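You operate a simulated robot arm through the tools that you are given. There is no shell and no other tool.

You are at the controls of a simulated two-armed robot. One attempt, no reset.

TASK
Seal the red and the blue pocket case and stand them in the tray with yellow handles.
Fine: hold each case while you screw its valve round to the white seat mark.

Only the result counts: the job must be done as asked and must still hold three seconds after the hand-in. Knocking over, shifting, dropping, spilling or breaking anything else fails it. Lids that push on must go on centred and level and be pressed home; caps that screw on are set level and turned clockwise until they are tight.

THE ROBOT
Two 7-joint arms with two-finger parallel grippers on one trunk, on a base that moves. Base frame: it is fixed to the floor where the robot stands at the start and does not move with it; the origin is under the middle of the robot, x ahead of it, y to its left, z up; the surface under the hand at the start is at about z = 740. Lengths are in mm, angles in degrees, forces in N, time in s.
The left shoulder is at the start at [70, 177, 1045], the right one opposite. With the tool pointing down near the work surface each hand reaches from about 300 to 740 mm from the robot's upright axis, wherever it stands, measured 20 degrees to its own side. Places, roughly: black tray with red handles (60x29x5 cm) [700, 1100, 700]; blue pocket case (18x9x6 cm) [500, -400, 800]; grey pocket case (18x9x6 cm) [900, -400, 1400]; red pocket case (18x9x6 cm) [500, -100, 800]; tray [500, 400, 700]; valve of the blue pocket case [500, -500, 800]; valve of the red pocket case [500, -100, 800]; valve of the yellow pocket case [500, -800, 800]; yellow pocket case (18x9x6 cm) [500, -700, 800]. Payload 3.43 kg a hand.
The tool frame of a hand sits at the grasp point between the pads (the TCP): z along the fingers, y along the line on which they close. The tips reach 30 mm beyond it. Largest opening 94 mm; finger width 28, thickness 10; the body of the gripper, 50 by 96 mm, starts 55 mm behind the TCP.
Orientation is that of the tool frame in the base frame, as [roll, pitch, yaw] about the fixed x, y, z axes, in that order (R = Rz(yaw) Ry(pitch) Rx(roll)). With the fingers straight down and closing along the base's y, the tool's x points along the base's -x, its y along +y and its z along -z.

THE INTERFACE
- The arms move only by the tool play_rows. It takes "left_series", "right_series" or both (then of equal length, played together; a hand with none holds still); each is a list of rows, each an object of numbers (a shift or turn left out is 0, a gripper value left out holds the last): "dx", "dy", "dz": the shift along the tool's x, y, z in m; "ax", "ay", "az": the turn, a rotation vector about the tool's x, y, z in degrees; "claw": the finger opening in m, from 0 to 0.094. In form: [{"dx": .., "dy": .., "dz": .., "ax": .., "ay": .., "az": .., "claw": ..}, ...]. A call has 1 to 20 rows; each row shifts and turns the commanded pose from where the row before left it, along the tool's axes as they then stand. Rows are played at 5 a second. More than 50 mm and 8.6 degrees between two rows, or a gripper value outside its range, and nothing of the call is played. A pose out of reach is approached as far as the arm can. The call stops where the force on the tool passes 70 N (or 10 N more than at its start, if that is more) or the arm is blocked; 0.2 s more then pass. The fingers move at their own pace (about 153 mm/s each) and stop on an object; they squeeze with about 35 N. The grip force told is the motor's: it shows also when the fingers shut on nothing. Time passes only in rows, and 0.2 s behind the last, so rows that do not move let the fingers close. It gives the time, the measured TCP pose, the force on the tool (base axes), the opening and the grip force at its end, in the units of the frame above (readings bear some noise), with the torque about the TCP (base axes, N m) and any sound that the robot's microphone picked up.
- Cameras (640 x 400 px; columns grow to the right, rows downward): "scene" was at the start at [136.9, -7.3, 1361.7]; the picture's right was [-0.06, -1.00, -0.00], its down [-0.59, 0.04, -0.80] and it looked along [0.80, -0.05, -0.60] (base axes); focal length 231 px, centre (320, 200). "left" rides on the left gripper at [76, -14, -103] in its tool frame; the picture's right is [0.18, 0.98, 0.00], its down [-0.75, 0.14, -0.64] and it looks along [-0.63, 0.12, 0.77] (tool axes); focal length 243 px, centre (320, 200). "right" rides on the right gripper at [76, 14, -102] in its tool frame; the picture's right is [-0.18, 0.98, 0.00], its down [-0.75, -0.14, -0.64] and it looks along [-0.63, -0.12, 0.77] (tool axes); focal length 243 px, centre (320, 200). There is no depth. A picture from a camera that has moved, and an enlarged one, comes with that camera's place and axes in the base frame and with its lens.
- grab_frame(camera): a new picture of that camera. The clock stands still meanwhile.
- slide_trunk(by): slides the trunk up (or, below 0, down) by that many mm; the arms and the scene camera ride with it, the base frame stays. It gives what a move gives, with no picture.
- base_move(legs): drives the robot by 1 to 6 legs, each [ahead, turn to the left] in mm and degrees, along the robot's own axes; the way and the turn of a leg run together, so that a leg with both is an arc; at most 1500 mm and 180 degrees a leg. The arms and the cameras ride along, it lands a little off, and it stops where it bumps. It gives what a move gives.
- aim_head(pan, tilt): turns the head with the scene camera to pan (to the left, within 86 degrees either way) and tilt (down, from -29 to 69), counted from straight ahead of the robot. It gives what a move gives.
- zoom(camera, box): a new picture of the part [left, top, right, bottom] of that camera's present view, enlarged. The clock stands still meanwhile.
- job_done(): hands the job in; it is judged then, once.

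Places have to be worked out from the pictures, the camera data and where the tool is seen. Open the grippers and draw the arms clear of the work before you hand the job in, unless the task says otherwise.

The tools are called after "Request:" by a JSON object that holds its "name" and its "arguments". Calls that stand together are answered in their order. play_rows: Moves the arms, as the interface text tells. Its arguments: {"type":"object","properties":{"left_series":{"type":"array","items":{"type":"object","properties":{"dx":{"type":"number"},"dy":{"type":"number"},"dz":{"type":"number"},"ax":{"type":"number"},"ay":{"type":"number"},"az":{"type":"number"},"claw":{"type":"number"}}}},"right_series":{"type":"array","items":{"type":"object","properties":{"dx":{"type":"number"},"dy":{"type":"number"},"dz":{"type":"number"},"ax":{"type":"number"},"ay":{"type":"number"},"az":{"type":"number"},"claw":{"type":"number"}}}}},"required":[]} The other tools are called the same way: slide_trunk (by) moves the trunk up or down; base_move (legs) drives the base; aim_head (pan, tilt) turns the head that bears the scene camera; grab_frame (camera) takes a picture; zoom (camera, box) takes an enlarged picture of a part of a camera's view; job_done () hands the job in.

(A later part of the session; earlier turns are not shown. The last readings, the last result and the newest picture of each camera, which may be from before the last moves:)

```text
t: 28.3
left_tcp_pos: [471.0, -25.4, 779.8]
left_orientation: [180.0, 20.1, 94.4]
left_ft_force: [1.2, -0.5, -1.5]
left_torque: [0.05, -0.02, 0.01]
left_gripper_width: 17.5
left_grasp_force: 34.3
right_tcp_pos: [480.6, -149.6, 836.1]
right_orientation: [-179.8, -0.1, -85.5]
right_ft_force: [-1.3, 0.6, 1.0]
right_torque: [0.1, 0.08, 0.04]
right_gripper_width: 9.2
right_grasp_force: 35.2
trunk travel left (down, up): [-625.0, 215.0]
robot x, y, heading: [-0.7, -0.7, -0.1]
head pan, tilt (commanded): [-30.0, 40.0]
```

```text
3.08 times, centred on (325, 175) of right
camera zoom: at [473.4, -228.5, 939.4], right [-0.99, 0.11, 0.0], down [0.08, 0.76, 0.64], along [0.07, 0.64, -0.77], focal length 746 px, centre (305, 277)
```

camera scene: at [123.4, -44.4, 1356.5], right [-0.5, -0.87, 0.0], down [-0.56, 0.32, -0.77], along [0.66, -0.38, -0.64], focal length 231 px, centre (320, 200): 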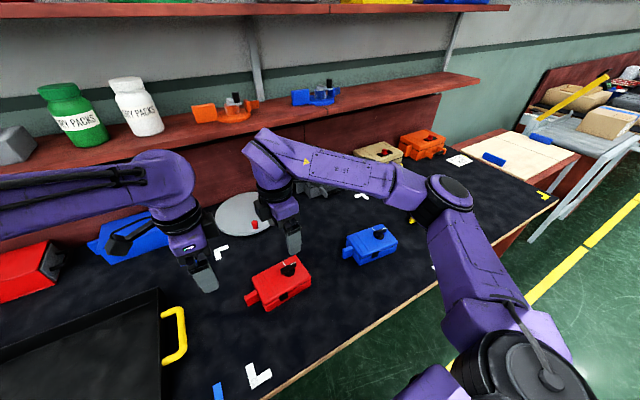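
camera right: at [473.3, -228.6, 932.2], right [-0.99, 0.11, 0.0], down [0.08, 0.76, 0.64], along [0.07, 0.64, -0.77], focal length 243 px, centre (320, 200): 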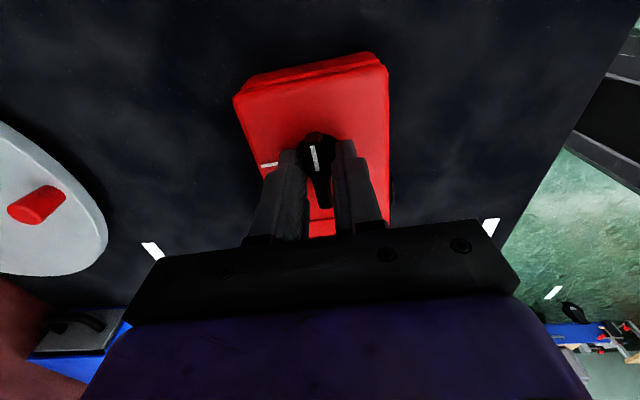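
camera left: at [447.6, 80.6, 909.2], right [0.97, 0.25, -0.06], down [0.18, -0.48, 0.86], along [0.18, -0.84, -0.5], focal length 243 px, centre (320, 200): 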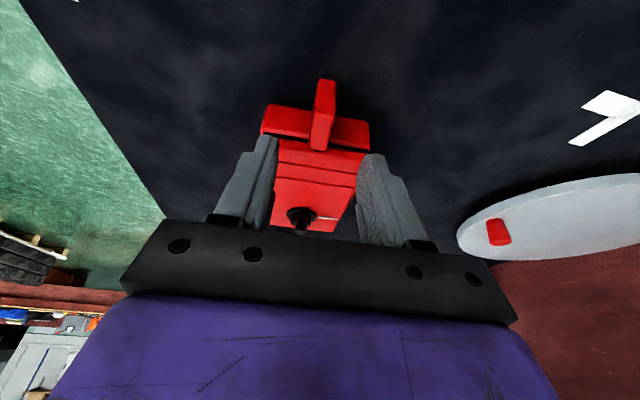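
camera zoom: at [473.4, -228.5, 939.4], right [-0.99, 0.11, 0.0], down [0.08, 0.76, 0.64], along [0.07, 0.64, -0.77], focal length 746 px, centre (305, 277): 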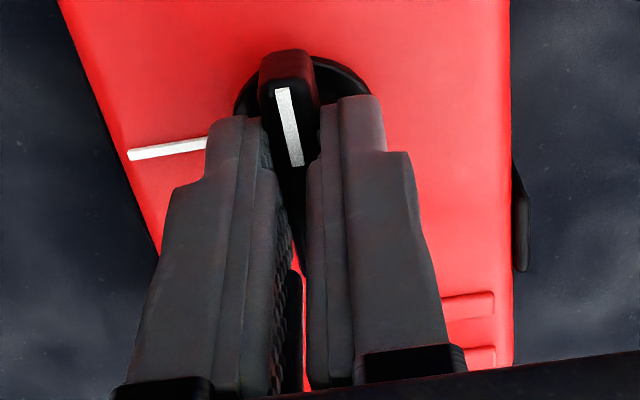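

Now the fingers hold the bar (9.2 mm wide). I turn it counter-clockwise 24° first and check the torque and the case.

Request:
{"name": "play_rows", "arguments": {"right_series": [{"az": -6}, {"az": -6}, {"az": -6}, {"az": -6}]}}

Request:
{"name": "grab_frame", "arguments": {"camera": "right"}}

Request:
{"name": "zoom", "arguments": {"camera": "scene", "box": [220, 220, 340, 320]}}

```text
t: 29.3
left_tcp_pos: [470.9, -25.6, 779.8]
left_orientation: [179.9, 20.0, 94.4]
left_ft_force: [-2.1, -2.4, 0.8]
left_torque: [0.02, 0.01, -0.17]
left_gripper_width: 17.5
left_grasp_force: 35.0
right_tcp_pos: [481.5, -150.4, 835.9]
right_orientation: [-179.8, 0.0, -61.2]
right_ft_force: [1.4, 1.0, -0.2]
right_torque: [-0.03, -0.07, -0.02]
right_gripper_width: 9.2
right_grasp_force: 35.2
trunk travel left (down, up): [-625.0, 215.0]
robot x, y, heading: [1.6, -0.5, -0.1]
head pan, tilt (commanded): [-30.0, 40.0]
```

```text
taken
camera right: at [505.6, -225.2, 939.6], right [-0.95, -0.31, 0.0], down [-0.24, 0.73, 0.64], along [-0.2, 0.61, -0.77], focal length 243 px, centre (320, 200)
```

right: 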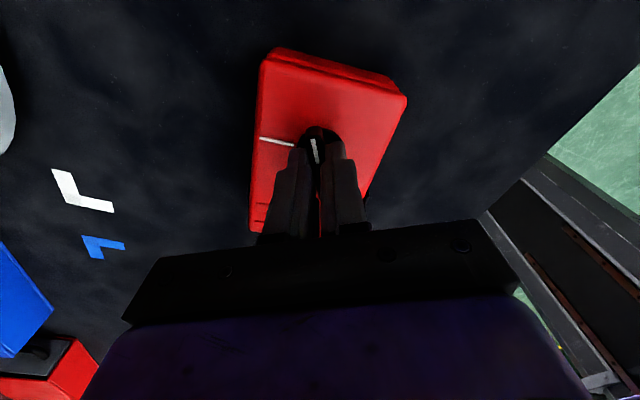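

```text
4.00 times, centred on (280, 270) of scene
camera zoom: at [123.5, -44.5, 1356.5], right [-0.5, -0.87, 0.0], down [-0.56, 0.32, -0.77], along [0.66, -0.38, -0.64], focal length 925 px, centre (480, -80)
```

zoom: 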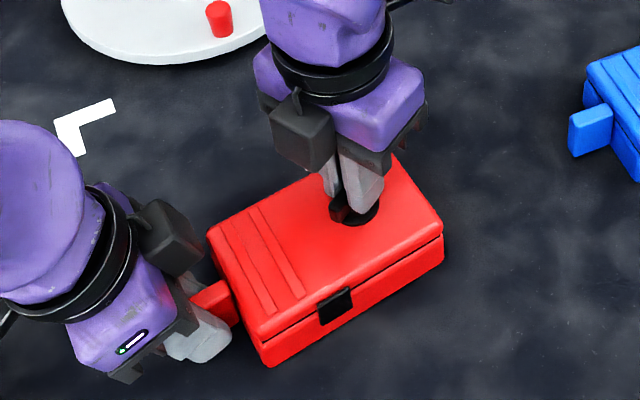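

The bar follows and the case stays put with almost no load. I continue the turn to just before the mark (yaw ≈ 0).

Request:
{"name": "play_rows", "arguments": {"right_series": [{"az": -7.6}, {"az": -7.6}, {"az": -7.6}, {"az": -7.6}, {"az": -7.6}, {"az": -7.6}, {"az": -7.6}, {"az": -7.6}]}}

Request:
{"name": "grab_frame", "arguments": {"camera": "right"}}

Request:
{"name": "zoom", "arguments": {"camera": "right", "box": [230, 60, 410, 240]}}

```text
t: 31.1
left_tcp_pos: [469.3, -25.3, 779.1]
left_orientation: [-180.0, 20.1, 94.5]
left_ft_force: [0.3, -20.5, -0.2]
left_torque: [0.61, 0.06, -0.03]
left_gripper_width: 17.8
left_grasp_force: 34.7
right_tcp_pos: [481.2, -151.2, 837.3]
right_orientation: [-179.9, -0.1, -0.4]
right_ft_force: [-0.2, 20.0, -1.1]
right_torque: [0.45, -0.03, -0.06]
right_gripper_width: 8.9
right_grasp_force: 34.8
trunk travel left (down, up): [-625.0, 215.0]
robot x, y, heading: [-2.6, 3.7, -0.0]
head pan, tilt (commanded): [-30.0, 40.0]
```

```text
taken
camera right: at [557.6, -166.2, 939.9], right [-0.19, -0.98, 0.0], down [-0.75, 0.15, 0.64], along [-0.63, 0.12, -0.77], focal length 243 px, centre (320, 200)
```

right: 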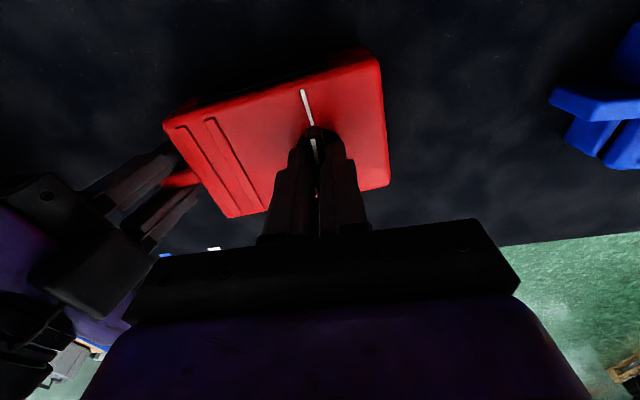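

```text
2.22 times, centred on (320, 150) of right
camera zoom: at [557.6, -166.2, 939.9], right [-0.19, -0.98, 0.0], down [-0.75, 0.15, 0.64], along [-0.63, 0.12, -0.77], focal length 539 px, centre (320, 311)
```

zoom: 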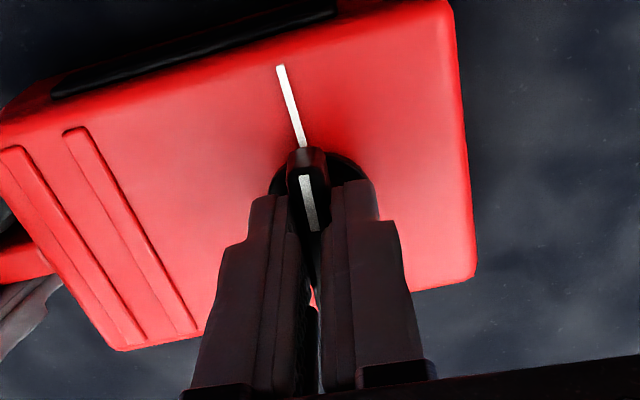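

Nearly there: the stripe is a few degrees short of the seat mark, and a 20 N sideways push in y has built up, so I shift the right hand 1 mm toward +y while turning the remaining ~4.5°.

Request:
{"name": "play_rows", "arguments": {"right_series": [{"dy": -0.001, "az": -1.5}, {"az": -1.5}, {"az": -1.5}, {}]}}

Request:
{"name": "zoom", "arguments": {"camera": "right", "box": [230, 60, 410, 240]}}

Request:
{"name": "zoom", "arguments": {"camera": "scene", "box": [240, 230, 340, 310]}}

```text
t: 32.1
left_tcp_pos: [470.4, -26.9, 779.4]
left_orientation: [179.9, 20.0, 94.4]
left_ft_force: [1.2, -16.5, 4.7]
left_torque: [-0.15, 0.01, -0.1]
left_gripper_width: 17.6
left_grasp_force: 35.1
right_tcp_pos: [481.4, -149.7, 835.9]
right_orientation: [-180.0, -0.2, 3.9]
right_ft_force: [1.3, 16.8, -2.0]
right_torque: [0.37, -0.03, -0.03]
right_gripper_width: 9.2
right_grasp_force: 35.3
trunk travel left (down, up): [-625.0, 215.0]
robot x, y, heading: [-0.4, 1.6, 0.2]
head pan, tilt (commanded): [-30.0, 40.0]
```

```text
2.22 times, centred on (320, 150) of right
camera zoom: at [558.5, -159.8, 939.9], right [-0.12, -0.99, 0.0], down [-0.76, 0.09, 0.64], along [-0.64, 0.08, -0.77], focal length 539 px, centre (320, 311)
```

zoom: 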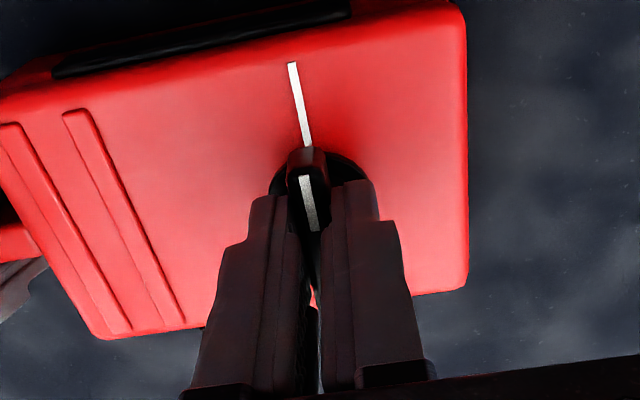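

```text
5.00 times, centred on (290, 270) of scene
camera zoom: at [123.7, -44.4, 1356.5], right [-0.5, -0.87, 0.0], down [-0.56, 0.32, -0.77], along [0.66, -0.38, -0.64], focal length 1156 px, centre (470, -150)
```

zoom: 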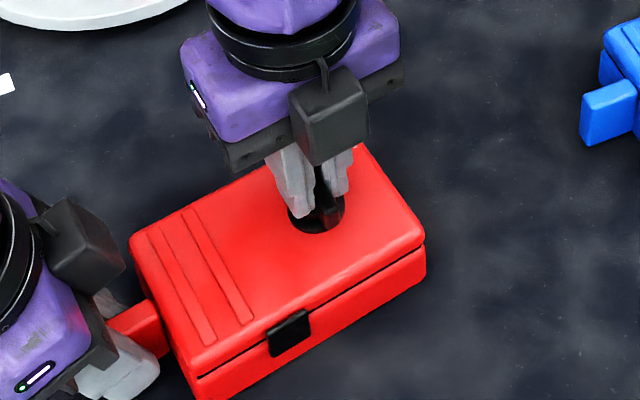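

The stripe and seat mark now agree within about a degree. I add 0.7°, open the right fingers, rise, and look at the result unobstructed.

Request:
{"name": "play_rows", "arguments": {"right_series": [{"az": -0.7}, {}, {"claw": 0.03}, {"claw": 0.04}, {"dz": -0.03}, {"dz": -0.04}, {"dz": -0.04}]}}

Request:
{"name": "zoom", "arguments": {"camera": "right", "box": [200, 20, 400, 170]}}

Request:
{"name": "zoom", "arguments": {"camera": "scene", "box": [240, 230, 340, 310]}}

```text
t: 33.7
left_tcp_pos: [468.6, -24.0, 780.1]
left_orientation: [-180.0, 20.0, 94.4]
left_ft_force: [-0.7, 1.0, 2.4]
left_torque: [0.13, 0.02, 0.0]
left_gripper_width: 17.4
left_grasp_force: 35.2
right_tcp_pos: [478.9, -149.0, 946.8]
right_orientation: [179.9, -0.1, 4.4]
right_ft_force: [-0.8, 0.6, 0.2]
right_torque: [0.04, 0.0, 0.0]
right_gripper_width: 39.8
right_grasp_force: 0.1
trunk travel left (down, up): [-625.0, 215.0]
robot x, y, heading: [-3.5, -2.4, -0.1]
head pan, tilt (commanded): [-30.0, 40.0]
```

```text
2.67 times, centred on (300, 95) of right
camera zoom: at [557.6, -158.3, 1049.7], right [-0.11, -0.99, 0.0], down [-0.76, 0.08, 0.64], along [-0.64, 0.07, -0.77], focal length 647 px, centre (373, 480)
```

zoom: 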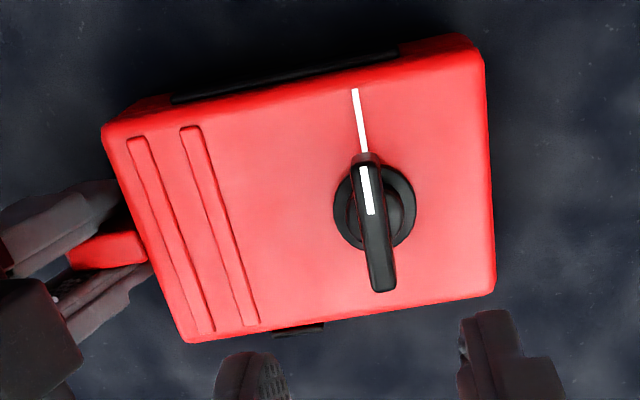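

```text
5.00 times, centred on (290, 270) of scene
camera zoom: at [122.8, -44.1, 1356.5], right [-0.5, -0.87, 0.0], down [-0.56, 0.32, -0.77], along [0.66, -0.38, -0.64], focal length 1156 px, centre (470, -150)
```

zoom: 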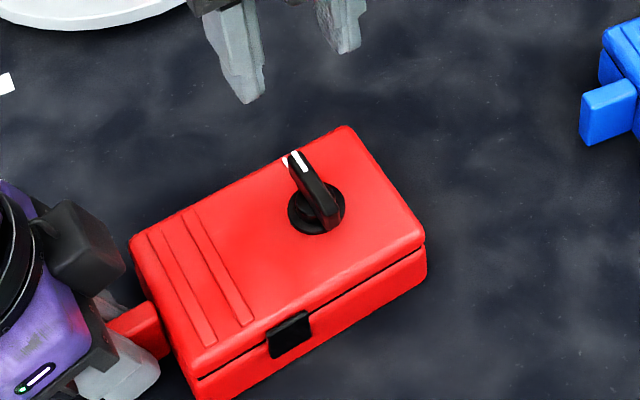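

The red stripe now lies exactly on the seat mark. I move the right hand up and away toward the blue side, turning it back, before lifting the red case.

Request:
{"name": "play_rows", "arguments": {"right_series": [{"dx": -0.01, "dy": 0.037, "dz": -0.03}, {"dx": -0.01, "dy": 0.037, "dz": -0.03}, {"dx": -0.01, "dy": 0.037, "dz": -0.03}, {"dx": -0.01, "dy": 0.037, "dz": -0.03}, {"az": 7.5}, {"az": 7.5}, {"az": 7.5}, {"az": 7.5}, {"az": 7.5}, {"az": 7.5}, {"az": 7.5}, {"az": 7.5}, {"az": 7.5}, {"az": 7.5}, {"az": 7.5}, {"az": 7.5}]}}

Request:
{"name": "aim_head", "arguments": {"pan": 0, "tilt": 40}}

Request:
{"name": "grab_frame", "arguments": {"camera": "right"}}

Request:
{"name": "grab_frame", "arguments": {"camera": "scene"}}

```text
t: 37.1
left_tcp_pos: [470.3, -25.1, 778.7]
left_orientation: [180.0, 20.0, 94.4]
left_ft_force: [0.5, -0.1, -0.5]
left_torque: [0.15, 0.01, 0.06]
left_gripper_width: 17.6
left_grasp_force: 34.5
right_tcp_pos: [451.4, -302.0, 1065.7]
right_orientation: [-179.9, 0.0, -85.6]
right_ft_force: [-0.3, 1.2, 0.2]
right_torque: [0.01, 0.0, -0.03]
right_gripper_width: 39.8
right_grasp_force: 0.0
trunk travel left (down, up): [-625.0, 215.0]
robot x, y, heading: [1.0, 0.3, -0.1]
head pan, tilt (commanded): [-30.0, 40.0]
```

```text
t: 38.1
left_tcp_pos: [470.6, -24.4, 779.9]
left_orientation: [-180.0, 20.0, 94.3]
left_ft_force: [-0.4, -0.2, 0.0]
left_torque: [0.11, 0.06, -0.01]
left_gripper_width: 17.6
left_grasp_force: 35.4
right_tcp_pos: [452.5, -301.3, 1066.2]
right_orientation: [-180.0, -0.1, -85.4]
right_ft_force: [-1.0, -0.1, 0.0]
right_torque: [0.03, 0.01, -0.01]
right_gripper_width: 40.0
right_grasp_force: 0.1
trunk travel left (down, up): [-625.0, 215.0]
robot x, y, heading: [3.3, -0.3, -0.1]
head pan, tilt (commanded): [0.0, 40.0]
```

```text
taken
camera right: at [445.2, -378.8, 1169.4], right [-0.99, 0.1, 0.0], down [0.08, 0.76, 0.64], along [0.07, 0.64, -0.77], focal length 243 px, centre (320, 200)
```

right: 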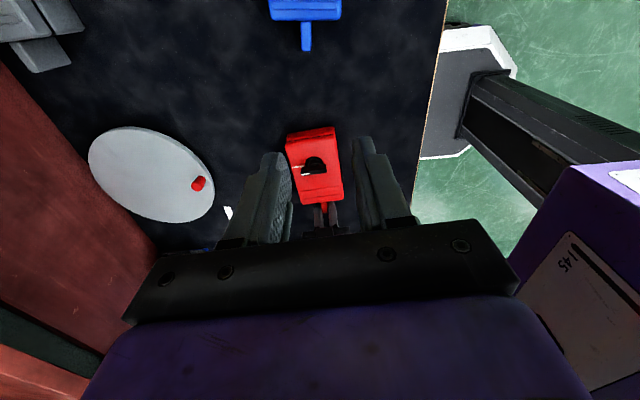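

```text
taken
camera scene: at [135.1, -2.1, 1356.5], right [0.0, -1.0, 0.0], down [-0.64, 0.0, -0.77], along [0.77, 0.0, -0.64], focal length 231 px, centre (320, 200)
```

scene: 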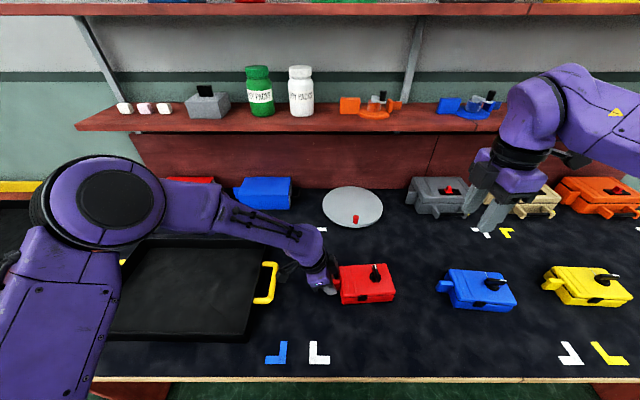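

Right hand is clear. I lift the red case 20 mm by its lug and check for sag.

Request:
{"name": "play_rows", "arguments": {"left_series": [{"dx": -0.00171, "dz": -0.0047}, {"dx": -0.00171, "dz": -0.0047}, {"dx": -0.00171, "dz": -0.0047}, {"dx": -0.00171, "dz": -0.0047}, {}]}}

Request:
{"name": "zoom", "arguments": {"camera": "scene", "box": [290, 240, 420, 320]}}

Request:
{"name": "zoom", "arguments": {"camera": "right", "box": [240, 110, 400, 240]}}

```text
t: 39.3
left_tcp_pos: [469.9, -24.9, 799.4]
left_orientation: [-180.0, 20.0, 94.4]
left_ft_force: [0.3, 0.4, -1.0]
left_torque: [0.14, -0.01, 0.01]
left_gripper_width: 17.7
left_grasp_force: 34.9
right_tcp_pos: [452.0, -300.0, 1067.3]
right_orientation: [-180.0, 0.0, -85.5]
right_ft_force: [0.2, -0.3, -0.4]
right_torque: [0.05, 0.0, -0.01]
right_gripper_width: 40.0
right_grasp_force: 0.1
trunk travel left (down, up): [-625.0, 215.0]
robot x, y, heading: [0.7, 0.5, -0.1]
head pan, tilt (commanded): [0.0, 40.0]
```

```text
4.92 times, centred on (355, 280) of scene
camera zoom: at [135.2, -2.1, 1356.5], right [0.0, -1.0, 0.0], down [-0.64, 0.0, -0.77], along [0.77, 0.0, -0.64], focal length 1138 px, centre (148, -194)
```

zoom: 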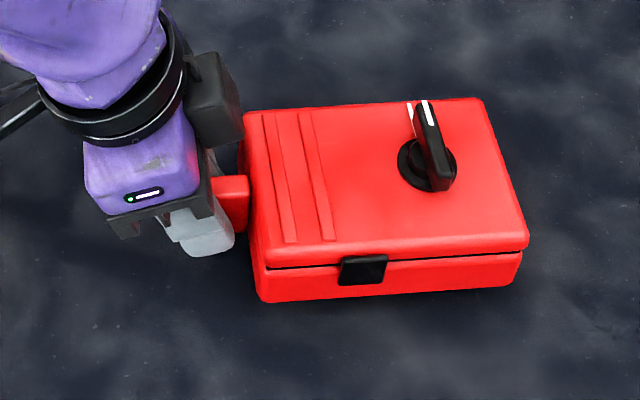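

```text
3.08 times, centred on (320, 175) of right
camera zoom: at [445.2, -378.8, 1169.3], right [-0.99, 0.11, 0.0], down [0.08, 0.76, 0.64], along [0.07, 0.64, -0.77], focal length 746 px, centre (320, 277)
```

zoom: 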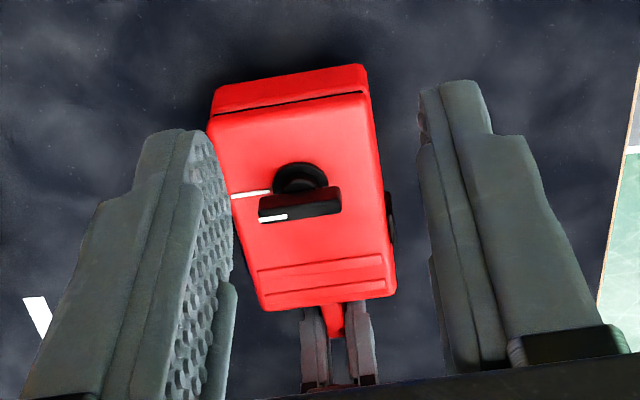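

Load is tiny (about 1 N), so the case is light. I lift a further 80 mm and look again.

Request:
{"name": "play_rows", "arguments": {"left_series": [{"dx": -0.00684, "dz": -0.0188}, {"dx": -0.00684, "dz": -0.0188}, {"dx": -0.00684, "dz": -0.0188}, {"dx": -0.00684, "dz": -0.0188}, {}]}}

Request:
{"name": "zoom", "arguments": {"camera": "scene", "box": [260, 200, 440, 330]}}

Request:
{"name": "grab_frame", "arguments": {"camera": "left"}}

```text
t: 40.5
left_tcp_pos: [470.2, -23.7, 879.8]
left_orientation: [180.0, 20.0, 94.4]
left_ft_force: [-0.4, 0.6, -1.4]
left_torque: [0.16, -0.01, -0.01]
left_gripper_width: 17.9
left_grasp_force: 35.0
right_tcp_pos: [452.7, -301.0, 1067.0]
right_orientation: [-179.9, -0.1, -85.5]
right_ft_force: [0.2, -0.4, 0.7]
right_torque: [-0.01, 0.01, 0.01]
right_gripper_width: 39.9
right_grasp_force: 0.0
trunk travel left (down, up): [-625.0, 215.0]
robot x, y, heading: [-3.3, 1.3, -0.1]
head pan, tilt (commanded): [0.0, 40.0]
```

```text
3.08 times, centred on (350, 265) of scene
camera zoom: at [135.5, -2.1, 1356.4], right [0.0, -1.0, 0.0], down [-0.64, 0.0, -0.77], along [0.77, 0.0, -0.64], focal length 711 px, centre (228, 0)
```

zoom: 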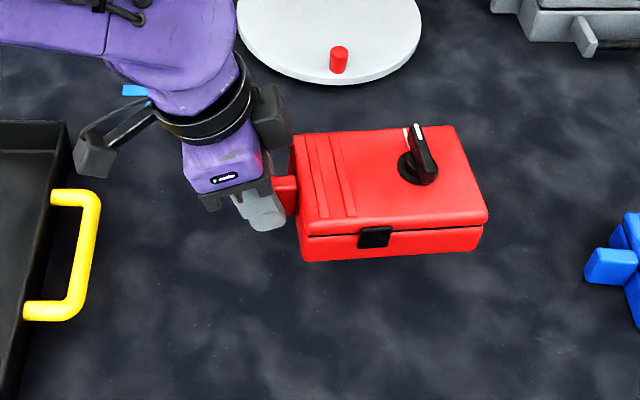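

```text
taken
camera left: at [447.6, 80.1, 949.4], right [0.97, 0.25, -0.06], down [0.18, -0.48, 0.86], along [0.18, -0.84, -0.51], focal length 243 px, centre (320, 200)
```

left: 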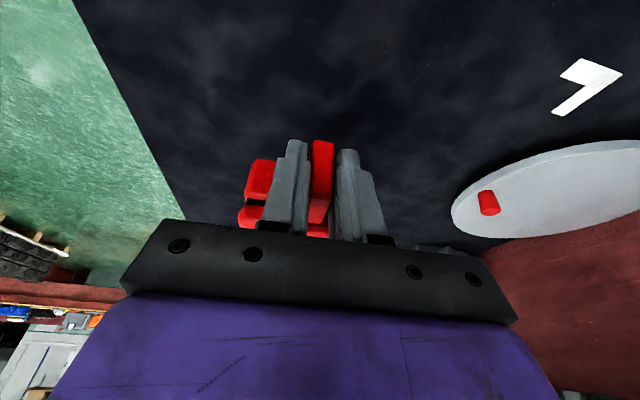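

The case hangs level and firm. I carry it leftward over the tray at about z=910, half-way first.

Request:
{"name": "play_rows", "arguments": {"left_series": [{"dx": 0.038, "dy": 0.009, "dz": -0.017}, {"dx": 0.038, "dy": 0.009, "dz": -0.017}, {"dx": 0.038, "dy": 0.009, "dz": -0.017}, {"dx": 0.038, "dy": 0.009, "dz": -0.017}, {"dx": 0.038, "dy": 0.009, "dz": -0.017}, {}]}}

Request:
{"name": "grab_frame", "arguments": {"camera": "scene"}}

```text
t: 41.9
left_tcp_pos: [499.4, 183.6, 896.0]
left_orientation: [-179.9, 20.0, 94.4]
left_ft_force: [-0.4, -0.4, -1.5]
left_torque: [0.16, 0.03, -0.02]
left_gripper_width: 17.6
left_grasp_force: 36.0
right_tcp_pos: [452.0, -301.9, 1065.9]
right_orientation: [-180.0, 0.1, -85.5]
right_ft_force: [0.4, 0.8, 0.8]
right_torque: [0.03, -0.04, 0.0]
right_gripper_width: 39.9
right_grasp_force: 0.1
trunk travel left (down, up): [-625.0, 215.0]
robot x, y, heading: [1.5, 0.9, 0.1]
head pan, tilt (commanded): [0.0, 40.0]
```

```text
taken
camera scene: at [135.2, -2.8, 1356.5], right [0.0, -1.0, 0.0], down [-0.64, 0.0, -0.77], along [0.77, 0.0, -0.64], focal length 231 px, centre (320, 200)
```

scene: 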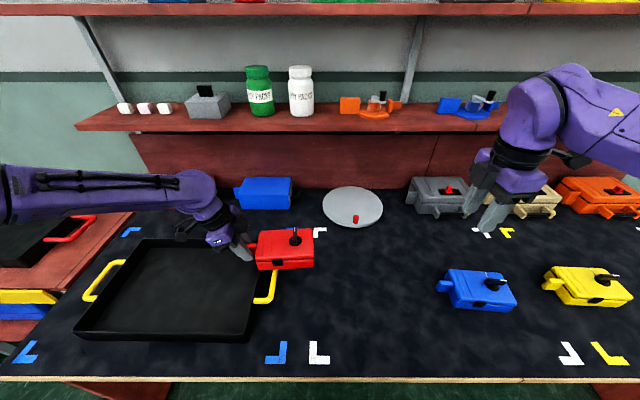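

The whole tray is visible now; I zoom in to measure its inner corners.

Request:
{"name": "zoom", "arguments": {"camera": "scene", "box": [60, 220, 300, 360]}}

```text
2.67 times, centred on (180, 290) of scene
camera zoom: at [135.2, -2.8, 1356.5], right [0.0, -1.0, 0.0], down [-0.64, 0.0, -0.77], along [0.77, 0.0, -0.64], focal length 617 px, centre (693, -40)
```

zoom: 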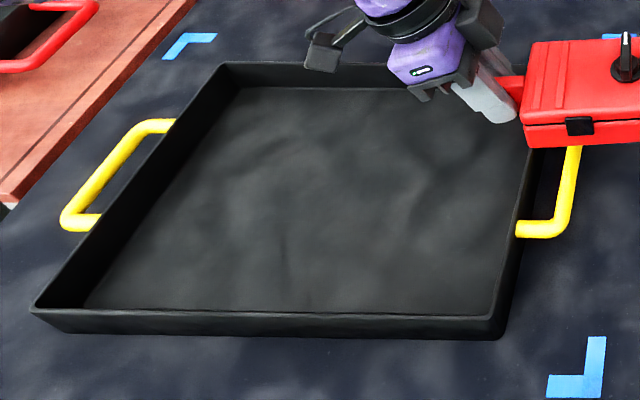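

Tray interior spans about x 345-612, y 162-553. I carry on to bring the red case over the rear half of the tray.

Request:
{"name": "play_rows", "arguments": {"left_series": [{"dx": 0.0406, "dy": 0.01, "dz": -0.0169}, {"dx": 0.0406, "dy": 0.01, "dz": -0.0169}, {"dx": 0.0406, "dy": 0.01, "dz": -0.0169}, {"dx": 0.0406, "dy": 0.01, "dz": -0.0169}, {"dx": 0.0406, "dy": 0.01, "dz": -0.0169}, {}]}}

Request:
{"name": "grab_frame", "arguments": {"camera": "scene"}}

```text
t: 43.3
left_tcp_pos: [533.8, 409.0, 905.4]
left_orientation: [180.0, 20.0, 94.4]
left_ft_force: [1.0, 0.0, -1.4]
left_torque: [0.16, 0.04, -0.01]
left_gripper_width: 17.7
left_grasp_force: 35.1
right_tcp_pos: [452.4, -301.5, 1065.2]
right_orientation: [-179.8, 0.2, -85.4]
right_ft_force: [-0.4, 0.1, -0.1]
right_torque: [0.02, -0.01, 0.01]
right_gripper_width: 40.0
right_grasp_force: 0.1
trunk travel left (down, up): [-625.0, 215.0]
robot x, y, heading: [0.6, -0.3, 0.3]
head pan, tilt (commanded): [0.0, 40.0]
```

```text
taken
camera scene: at [134.9, -2.4, 1356.5], right [0.0, -1.0, 0.0], down [-0.64, 0.0, -0.77], along [0.77, 0.0, -0.64], focal length 231 px, centre (320, 200)
```

scene: 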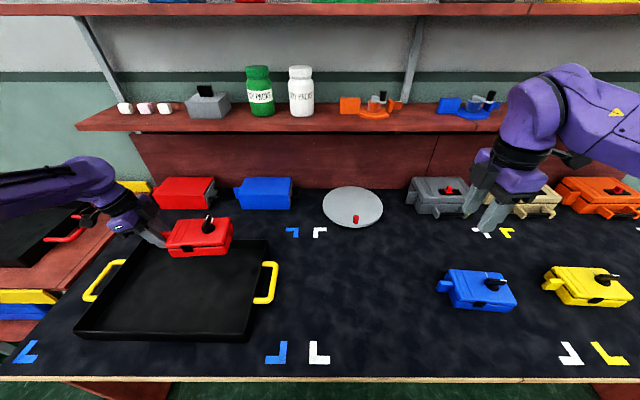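

The red case is over the tray. I lower it 100 mm, then look before touching down.

Request:
{"name": "play_rows", "arguments": {"left_series": [{"dx": 0.0086, "dz": 0.0235}, {"dx": 0.0086, "dz": 0.0235}, {"dx": 0.0086, "dz": 0.0235}, {"dx": 0.0086, "dz": 0.0235}, {}]}}

Request:
{"name": "zoom", "arguments": {"camera": "scene", "box": [60, 180, 300, 360]}}

```text
t: 44.5
left_tcp_pos: [531.8, 408.8, 804.3]
left_orientation: [-180.0, 20.1, 94.4]
left_ft_force: [-0.9, -0.2, -2.4]
left_torque: [0.15, 0.03, -0.05]
left_gripper_width: 17.3
left_grasp_force: 34.9
right_tcp_pos: [452.4, -300.5, 1066.3]
right_orientation: [-179.9, 0.0, -85.5]
right_ft_force: [-0.7, 0.3, 0.2]
right_torque: [0.03, -0.02, 0.01]
right_gripper_width: 40.0
right_grasp_force: 0.1
trunk travel left (down, up): [-625.0, 215.0]
robot x, y, heading: [0.9, 0.6, 0.0]
head pan, tilt (commanded): [0.0, 40.0]
```

```text
2.22 times, centred on (180, 270) of scene
camera zoom: at [134.7, -2.0, 1356.5], right [0.0, -1.0, 0.0], down [-0.64, 0.0, -0.77], along [0.77, 0.0, -0.64], focal length 514 px, centre (631, 44)
```

zoom: 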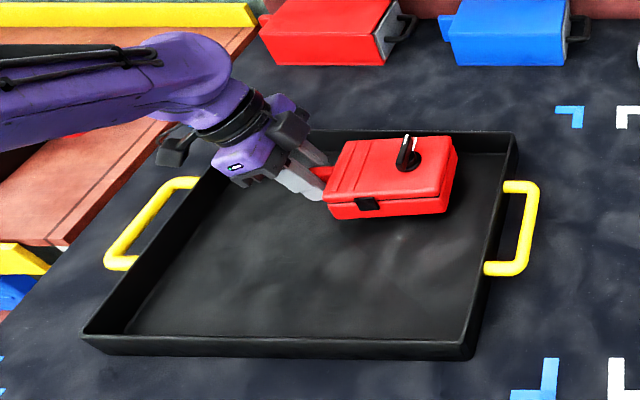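

Inside the tray with clearance. I lower in small steps toward contact, watching the vertical force.

Request:
{"name": "play_rows", "arguments": {"left_series": [{"dx": 0.00137, "dz": 0.00376}, {"dx": 0.00137, "dz": 0.00376}, {"dx": 0.00137, "dz": 0.00376}, {"dx": 0.00068, "dz": 0.00188}, {}]}}

```text
t: 45.7
left_tcp_pos: [533.3, 408.8, 791.1]
left_orientation: [180.0, 20.1, 94.4]
left_ft_force: [0.9, 1.0, -1.2]
left_torque: [0.16, 0.02, -0.02]
left_gripper_width: 17.4
left_grasp_force: 34.7
right_tcp_pos: [452.2, -301.2, 1065.5]
right_orientation: [-179.8, 0.0, -85.6]
right_ft_force: [-0.2, -1.2, -0.4]
right_torque: [-0.03, 0.0, 0.0]
right_gripper_width: 40.0
right_grasp_force: 0.1
trunk travel left (down, up): [-625.0, 215.0]
robot x, y, heading: [0.4, 0.1, -0.1]
head pan, tilt (commanded): [0.0, 40.0]
```

No contact yet; I go down another 4 mm in 2 mm steps.

Request:
{"name": "play_rows", "arguments": {"left_series": [{"dx": 0.00068, "dz": 0.00188}, {"dx": 0.00068, "dz": 0.00188}, {}]}}

```text
t: 46.5
left_tcp_pos: [533.7, 408.3, 786.6]
left_orientation: [-179.9, 20.0, 94.4]
left_ft_force: [-0.6, -1.0, -1.4]
left_torque: [0.18, 0.01, 0.02]
left_gripper_width: 17.4
left_grasp_force: 35.4
right_tcp_pos: [451.8, -300.1, 1066.8]
right_orientation: [-180.0, 0.1, -85.5]
right_ft_force: [0.0, -0.5, -0.1]
right_torque: [-0.02, 0.01, 0.03]
right_gripper_width: 39.8
right_grasp_force: 0.1
trunk travel left (down, up): [-625.0, 215.0]
robot x, y, heading: [-1.1, 1.3, 0.0]
head pan, tilt (commanded): [0.0, 40.0]
```

Request:
{"name": "play_rows", "arguments": {"left_series": [{"dx": 0.00034, "dz": 0.00094}, {"dx": 0.00034, "dz": 0.00094}, {}]}}

```text
t: 47.3
left_tcp_pos: [533.4, 408.3, 785.1]
left_orientation: [180.0, 20.0, 94.4]
left_ft_force: [0.4, 0.4, 2.1]
left_torque: [-0.36, -0.03, 0.07]
left_gripper_width: 17.6
left_grasp_force: 34.7
right_tcp_pos: [452.3, -301.4, 1066.6]
right_orientation: [-179.9, -0.1, -85.4]
right_ft_force: [-0.4, 0.4, 0.4]
right_torque: [-0.01, 0.02, -0.04]
right_gripper_width: 40.3
right_grasp_force: 0.1
trunk travel left (down, up): [-625.0, 215.0]
robot x, y, heading: [0.2, -1.1, 0.1]
head pan, tilt (commanded): [0.0, 40.0]
```

Contact made (force went from -1.4 N to +2.1 N). I open the left fingers and check before drawing back.

Request:
{"name": "play_rows", "arguments": {"left_series": [{"claw": 0.022}, {"claw": 0.03}, {"claw": 0.05}, {}]}}

Request:
{"name": "zoom", "arguments": {"camera": "scene", "box": [60, 180, 300, 360]}}

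Request:
{"name": "zoom", "arguments": {"camera": "left", "box": [200, 40, 440, 260]}}

```text
t: 48.3
left_tcp_pos: [533.0, 408.4, 784.8]
left_orientation: [179.9, 20.0, 94.3]
left_ft_force: [0.1, -0.7, 0.2]
left_torque: [-0.01, 0.04, -0.01]
left_gripper_width: 50.1
left_grasp_force: 0.0
right_tcp_pos: [452.2, -300.6, 1066.6]
right_orientation: [-179.9, 0.0, -85.5]
right_ft_force: [0.0, 0.7, -0.8]
right_torque: [0.0, 0.01, 0.01]
right_gripper_width: 40.3
right_grasp_force: 0.1
trunk travel left (down, up): [-625.0, 215.0]
robot x, y, heading: [-1.4, 1.6, -0.1]
head pan, tilt (commanded): [0.0, 40.0]
```

```text
2.22 times, centred on (180, 270) of scene
camera zoom: at [134.9, -1.7, 1356.5], right [0.0, -1.0, 0.0], down [-0.64, 0.0, -0.77], along [0.77, 0.0, -0.64], focal length 514 px, centre (631, 44)
```

zoom: 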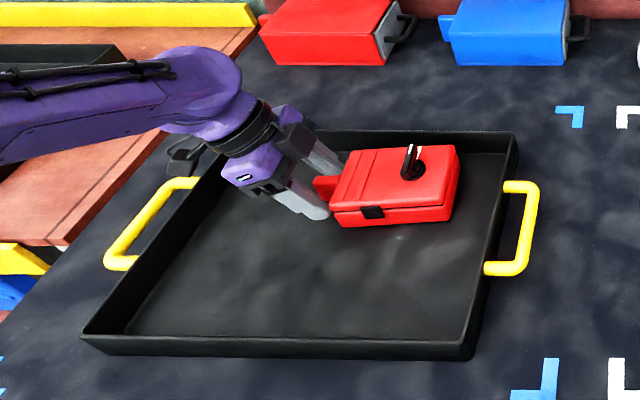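

```text
1.82 times, centred on (320, 150) of left
camera zoom: at [509.7, 513.4, 854.7], right [0.97, 0.25, -0.06], down [0.18, -0.48, 0.86], along [0.18, -0.84, -0.5], focal length 441 px, centre (320, 291)
```

zoom: 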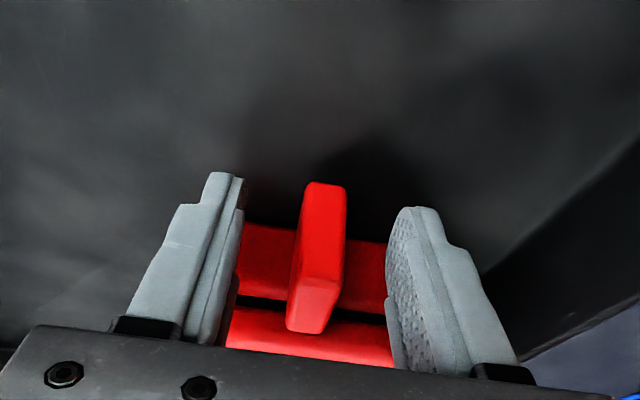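

Red stands in the tray, sealed. I raise the left hand straight up out of the tray, then bring it back to the front at about z=1000.

Request:
{"name": "play_rows", "arguments": {"left_series": [{"dx": -0.0068, "dz": -0.0188}, {"dx": -0.0154, "dz": -0.0423}, {"dx": -0.0154, "dz": -0.0423}, {"dx": -0.0154, "dz": -0.0423}, {"dx": -0.0085, "dz": -0.0235}, {"dx": -0.0394, "dy": -0.015, "dz": 0.009}, {"dx": -0.0394, "dy": -0.015, "dz": 0.009}, {"dx": -0.0394, "dy": -0.015, "dz": 0.009}, {"dx": -0.0394, "dy": -0.015, "dz": 0.009}, {"dx": -0.0394, "dy": -0.015, "dz": 0.009}, {"dx": -0.0394, "dy": -0.015, "dz": 0.009}, {"dx": -0.0394, "dy": -0.015, "dz": 0.009}, {}]}}

Request:
{"name": "grab_frame", "arguments": {"camera": "scene"}}

```text
t: 51.1
left_tcp_pos: [449.0, 121.5, 1000.5]
left_orientation: [-179.9, 19.9, 94.4]
left_ft_force: [0.3, -0.3, -0.1]
left_torque: [0.02, 0.0, -0.01]
left_gripper_width: 49.9
left_grasp_force: 0.0
right_tcp_pos: [453.1, -301.0, 1064.9]
right_orientation: [-179.9, 0.0, -85.4]
right_ft_force: [-0.4, -0.9, 0.5]
right_torque: [-0.02, 0.03, -0.01]
right_gripper_width: 39.8
right_grasp_force: 0.1
trunk travel left (down, up): [-625.0, 215.0]
robot x, y, heading: [1.3, -4.6, 0.0]
head pan, tilt (commanded): [0.0, 40.0]
```

```text
taken
camera scene: at [135.1, -0.8, 1356.5], right [0.0, -1.0, 0.0], down [-0.64, 0.0, -0.77], along [0.77, 0.0, -0.64], focal length 231 px, centre (320, 200)
```

scene: 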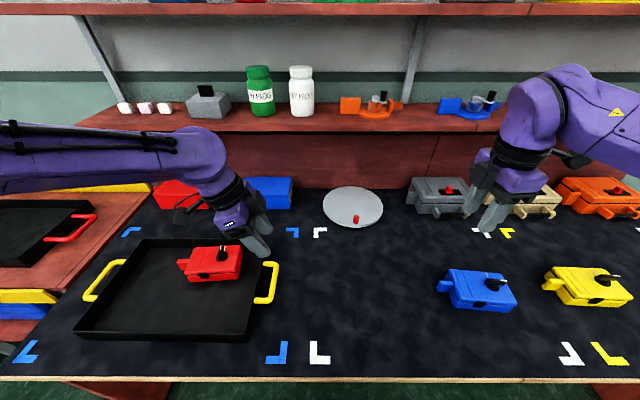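

Red sits flat in the tray's rear half. Before turning the base toward the blue case, I look steeply down to see the room between the base and the table.

Request:
{"name": "aim_head", "arguments": {"pan": 0, "tilt": 69}}

Request:
{"name": "grab_frame", "arguments": {"camera": "scene"}}

Request:
{"name": "aim_head", "arguments": {"pan": -60, "tilt": 50}}

Request:
{"name": "grab_frame", "arguments": {"camera": "scene"}}

```text
t: 52.0
left_tcp_pos: [449.1, 120.1, 1000.3]
left_orientation: [179.9, 19.9, 94.4]
left_ft_force: [0.0, 0.2, -0.3]
left_torque: [0.02, 0.02, 0.02]
left_gripper_width: 50.0
left_grasp_force: 0.1
right_tcp_pos: [451.9, -302.2, 1066.4]
right_orientation: [-179.9, 0.1, -85.5]
right_ft_force: [0.0, 0.5, -0.5]
right_torque: [0.0, -0.03, -0.02]
right_gripper_width: 40.0
right_grasp_force: 0.0
trunk travel left (down, up): [-625.0, 215.0]
robot x, y, heading: [3.8, 2.0, -0.2]
head pan, tilt (commanded): [0.0, 68.8]
```

```text
taken
camera scene: at [105.9, -1.9, 1320.4], right [0.0, -1.0, 0.0], down [-0.93, 0.0, -0.36], along [0.36, 0.0, -0.93], focal length 231 px, centre (320, 200)
```

scene: 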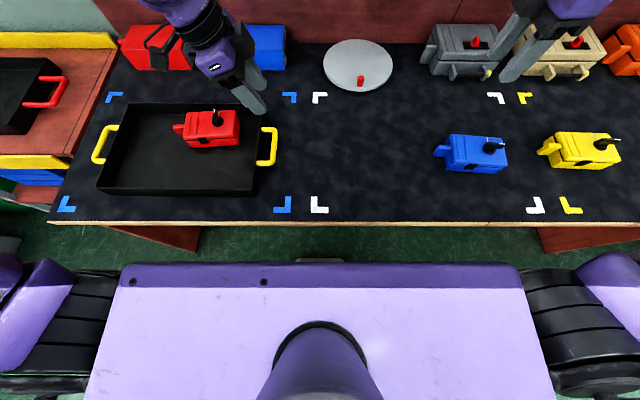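

```text
t: 53.3
left_tcp_pos: [448.8, 120.2, 1000.9]
left_orientation: [-180.0, 20.0, 94.4]
left_ft_force: [0.3, 0.1, 0.0]
left_torque: [0.02, 0.05, 0.0]
left_gripper_width: 50.2
left_grasp_force: 0.2
right_tcp_pos: [453.7, -300.9, 1066.0]
right_orientation: [-180.0, 0.0, -85.5]
right_ft_force: [-0.5, -0.2, 0.1]
right_torque: [-0.01, 0.03, 0.0]
right_gripper_width: 40.0
right_grasp_force: 0.1
trunk travel left (down, up): [-625.0, 215.0]
robot x, y, heading: [0.8, -2.0, 0.1]
head pan, tilt (commanded): [-60.0, 50.0]
```

```text
taken
camera scene: at [88.4, -68.5, 1342.3], right [-0.87, -0.5, 0.0], down [-0.38, 0.66, -0.64], along [0.32, -0.56, -0.77], focal length 231 px, centre (320, 200)
```

scene: 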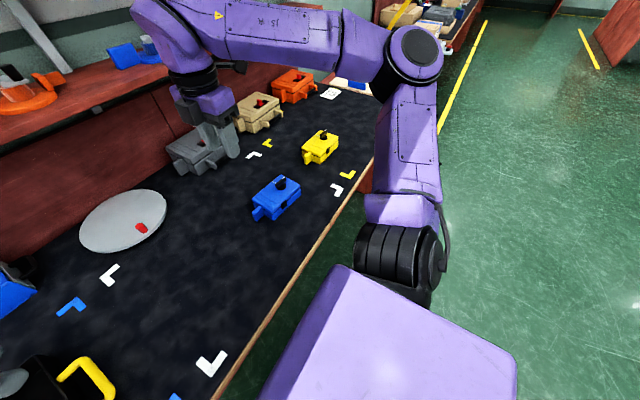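

The torso's turning radius (~225 mm) clears the table edge at x≈267, and the arms are high. I turn the base 35° to the right in place.

Request:
{"name": "base_move", "arguments": {"legs": [[0, -35]]}}

Request:
{"name": "aim_head", "arguments": {"pan": 0, "tilt": 40}}

Request:
{"name": "grab_frame", "arguments": {"camera": "scene"}}

Request:
{"name": "grab_frame", "arguments": {"camera": "left"}}

Request:
{"name": "grab_frame", "arguments": {"camera": "right"}}

```text
t: 55.4
left_tcp_pos: [436.8, -158.1, 1000.7]
left_orientation: [180.0, 20.0, 59.3]
left_ft_force: [-0.5, 0.1, 0.8]
left_torque: [-0.01, 0.0, 0.0]
left_gripper_width: 49.9
left_grasp_force: 0.1
right_tcp_pos: [198.1, -505.7, 1066.8]
right_orientation: [-179.9, 0.0, -120.4]
right_ft_force: [-0.7, -0.6, -0.5]
right_torque: [0.01, 0.01, 0.0]
right_gripper_width: 40.0
right_grasp_force: 0.1
trunk travel left (down, up): [-625.0, 215.0]
robot x, y, heading: [-4.0, -3.0, -34.9]
head pan, tilt (commanded): [-60.0, 50.0]
```

```text
t: 56.7
left_tcp_pos: [436.6, -157.9, 1001.4]
left_orientation: [-180.0, 20.0, 59.4]
left_ft_force: [-0.4, 0.3, -0.5]
left_torque: [0.01, 0.0, 0.0]
left_gripper_width: 49.8
left_grasp_force: 0.1
right_tcp_pos: [198.3, -505.1, 1066.1]
right_orientation: [-179.9, 0.0, -120.4]
right_ft_force: [-1.1, 0.3, 0.1]
right_torque: [-0.01, 0.01, -0.02]
right_gripper_width: 40.2
right_grasp_force: 0.1
trunk travel left (down, up): [-625.0, 215.0]
robot x, y, heading: [2.8, -2.6, -35.1]
head pan, tilt (commanded): [0.0, 40.0]
```

```text
taken
camera scene: at [110.4, -79.4, 1356.5], right [-0.57, -0.82, 0.0], down [-0.53, 0.37, -0.77], along [0.63, -0.44, -0.64], focal length 231 px, centre (320, 200)
```

scene: 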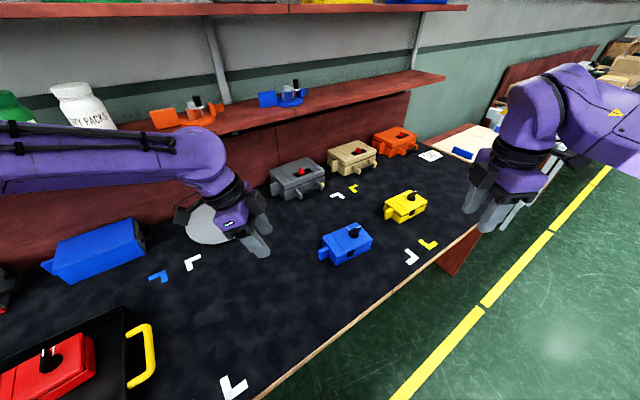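

```text
taken
camera left: at [478.5, -59.6, 1070.4], right [0.93, -0.35, -0.06], down [-0.13, -0.49, 0.86], along [-0.33, -0.8, -0.5], focal length 243 px, centre (320, 200)
```

left: 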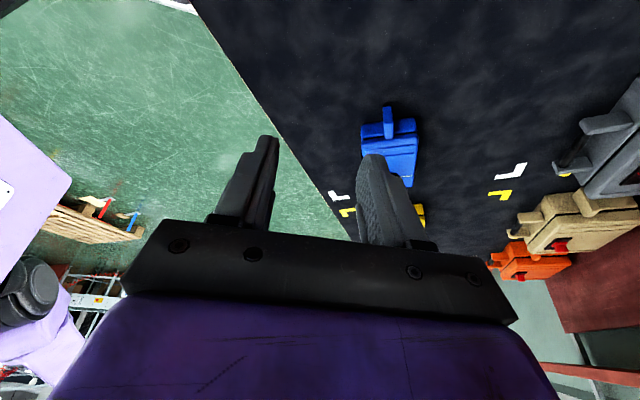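

```text
taken
camera right: at [148.3, -564.7, 1169.4], right [-0.75, 0.66, 0.0], down [0.5, 0.58, 0.64], along [0.42, 0.48, -0.77], focal length 243 px, centre (320, 200)
```

right: 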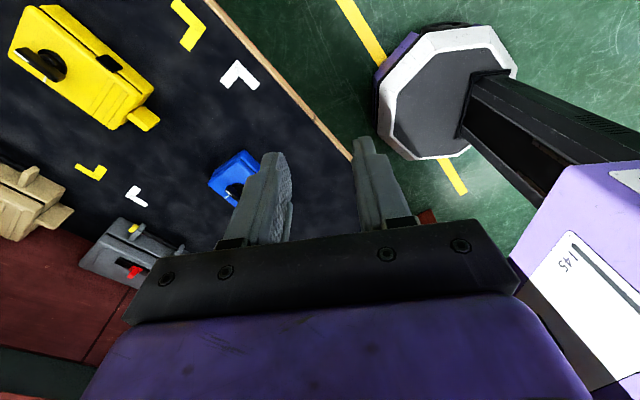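

The base turned cleanly to -35°. I zoom on the blue case from the scene camera to get its pose.

Request:
{"name": "zoom", "arguments": {"camera": "scene", "box": [305, 210, 385, 275]}}

Request:
{"name": "zoom", "arguments": {"camera": "left", "box": [330, 90, 450, 200]}}

```text
6.15 times, centred on (345, 242) of scene
camera zoom: at [110.4, -79.4, 1356.5], right [-0.57, -0.82, 0.0], down [-0.53, 0.37, -0.77], along [0.63, -0.44, -0.64], focal length 1423 px, centre (166, -62)
```

zoom: 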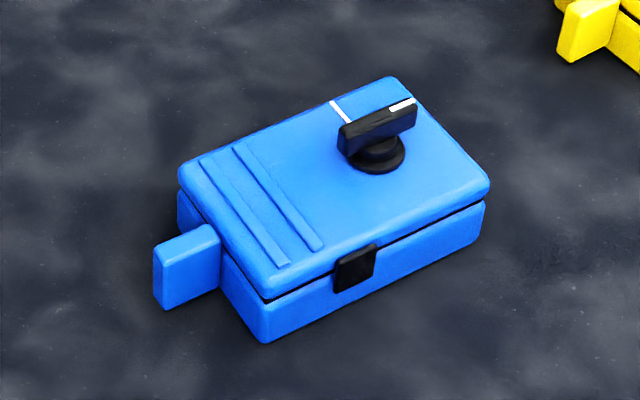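

```text
3.64 times, centred on (390, 145) of left
camera zoom: at [478.5, -59.6, 1070.4], right [0.93, -0.35, -0.06], down [-0.13, -0.49, 0.86], along [-0.33, -0.8, -0.5], focal length 882 px, centre (66, 400)
```

zoom: 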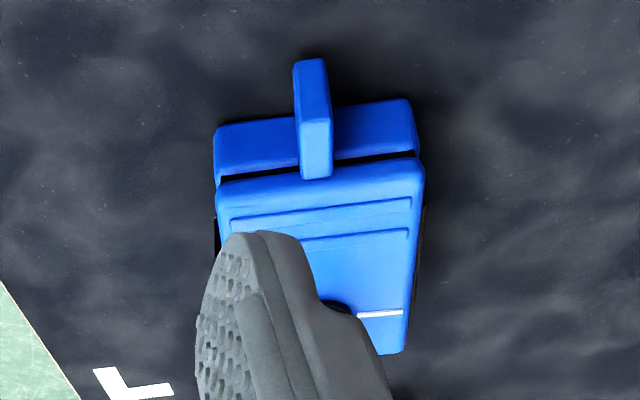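

Blue case pose: valve ≈ [454.7,-454.7], yaw ≈ -5.5°, lug ≈ [466,-342]. I turn the left hand to match (yaw 84.5, same 20° tilt) and bring it above the lug at z≈900.

Request:
{"name": "play_rows", "arguments": {"left_series": [{"ax": -2.146, "az": -5.897}, {"ax": -2.146, "az": -5.897}, {"ax": -2.146, "az": -5.897}, {"ax": -2.146, "az": -5.897}, {"dx": -0.02476, "dy": 0.00928, "dz": 0.0303}, {"dx": -0.02476, "dy": 0.00928, "dz": 0.0303}, {"dx": -0.02476, "dy": 0.00928, "dz": 0.0303}, {"dx": -0.02476, "dy": 0.00928, "dz": 0.0303}, {"dx": -0.02476, "dy": 0.00928, "dz": 0.0303}, {}]}}

Request:
{"name": "grab_frame", "arguments": {"camera": "left"}}

Request:
{"name": "grab_frame", "arguments": {"camera": "scene"}}

```text
t: 58.9
left_tcp_pos: [465.8, -328.3, 901.3]
left_orientation: [-180.0, 19.9, 84.5]
left_ft_force: [0.8, 0.6, 0.0]
left_torque: [-0.03, -0.01, -0.01]
left_gripper_width: 50.0
left_grasp_force: 0.0
right_tcp_pos: [198.5, -504.1, 1066.3]
right_orientation: [-179.8, 0.1, -120.5]
right_ft_force: [0.2, 0.0, 0.2]
right_torque: [0.01, 0.02, 0.03]
right_gripper_width: 40.0
right_grasp_force: 0.1
trunk travel left (down, up): [-625.0, 215.0]
robot x, y, heading: [1.0, -1.7, -35.0]
head pan, tilt (commanded): [0.0, 40.0]
```

```text
taken
camera left: at [462.3, -222.3, 970.3], right [0.99, 0.08, -0.06], down [0.09, -0.5, 0.86], along [0.04, -0.86, -0.5], focal length 243 px, centre (320, 200)
```

left: 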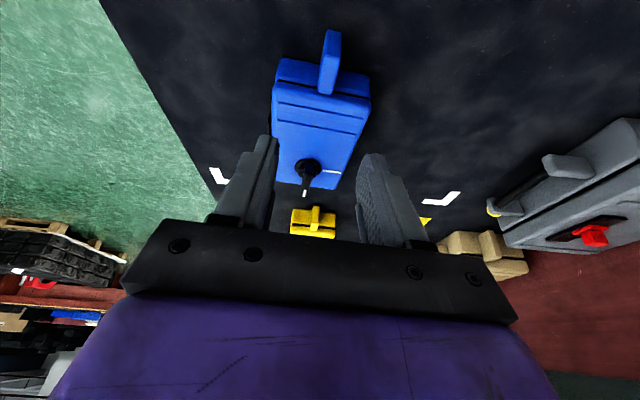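

```text
taken
camera scene: at [110.1, -78.3, 1356.6], right [-0.57, -0.82, 0.0], down [-0.53, 0.37, -0.77], along [0.63, -0.44, -0.64], focal length 231 px, centre (320, 200)
```

scene: 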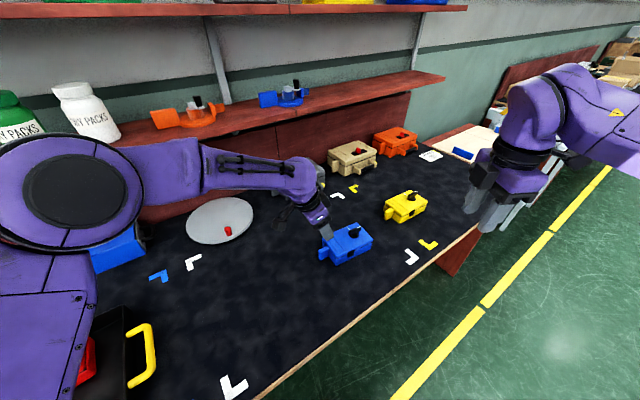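

I zoom in the left camera to check the lug's alignment and the valve before lowering.

Request:
{"name": "zoom", "arguments": {"camera": "left", "box": [250, 20, 390, 210]}}

```text
2.11 times, centred on (320, 115) of left
camera zoom: at [462.3, -222.3, 970.3], right [0.99, 0.08, -0.06], down [0.09, -0.5, 0.86], along [0.04, -0.86, -0.5], focal length 511 px, centre (320, 379)
```

zoom: 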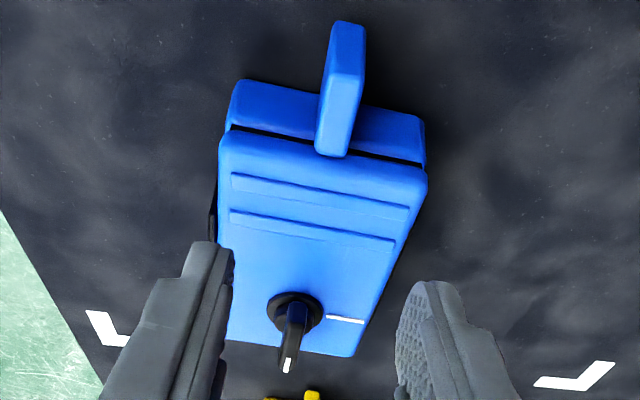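

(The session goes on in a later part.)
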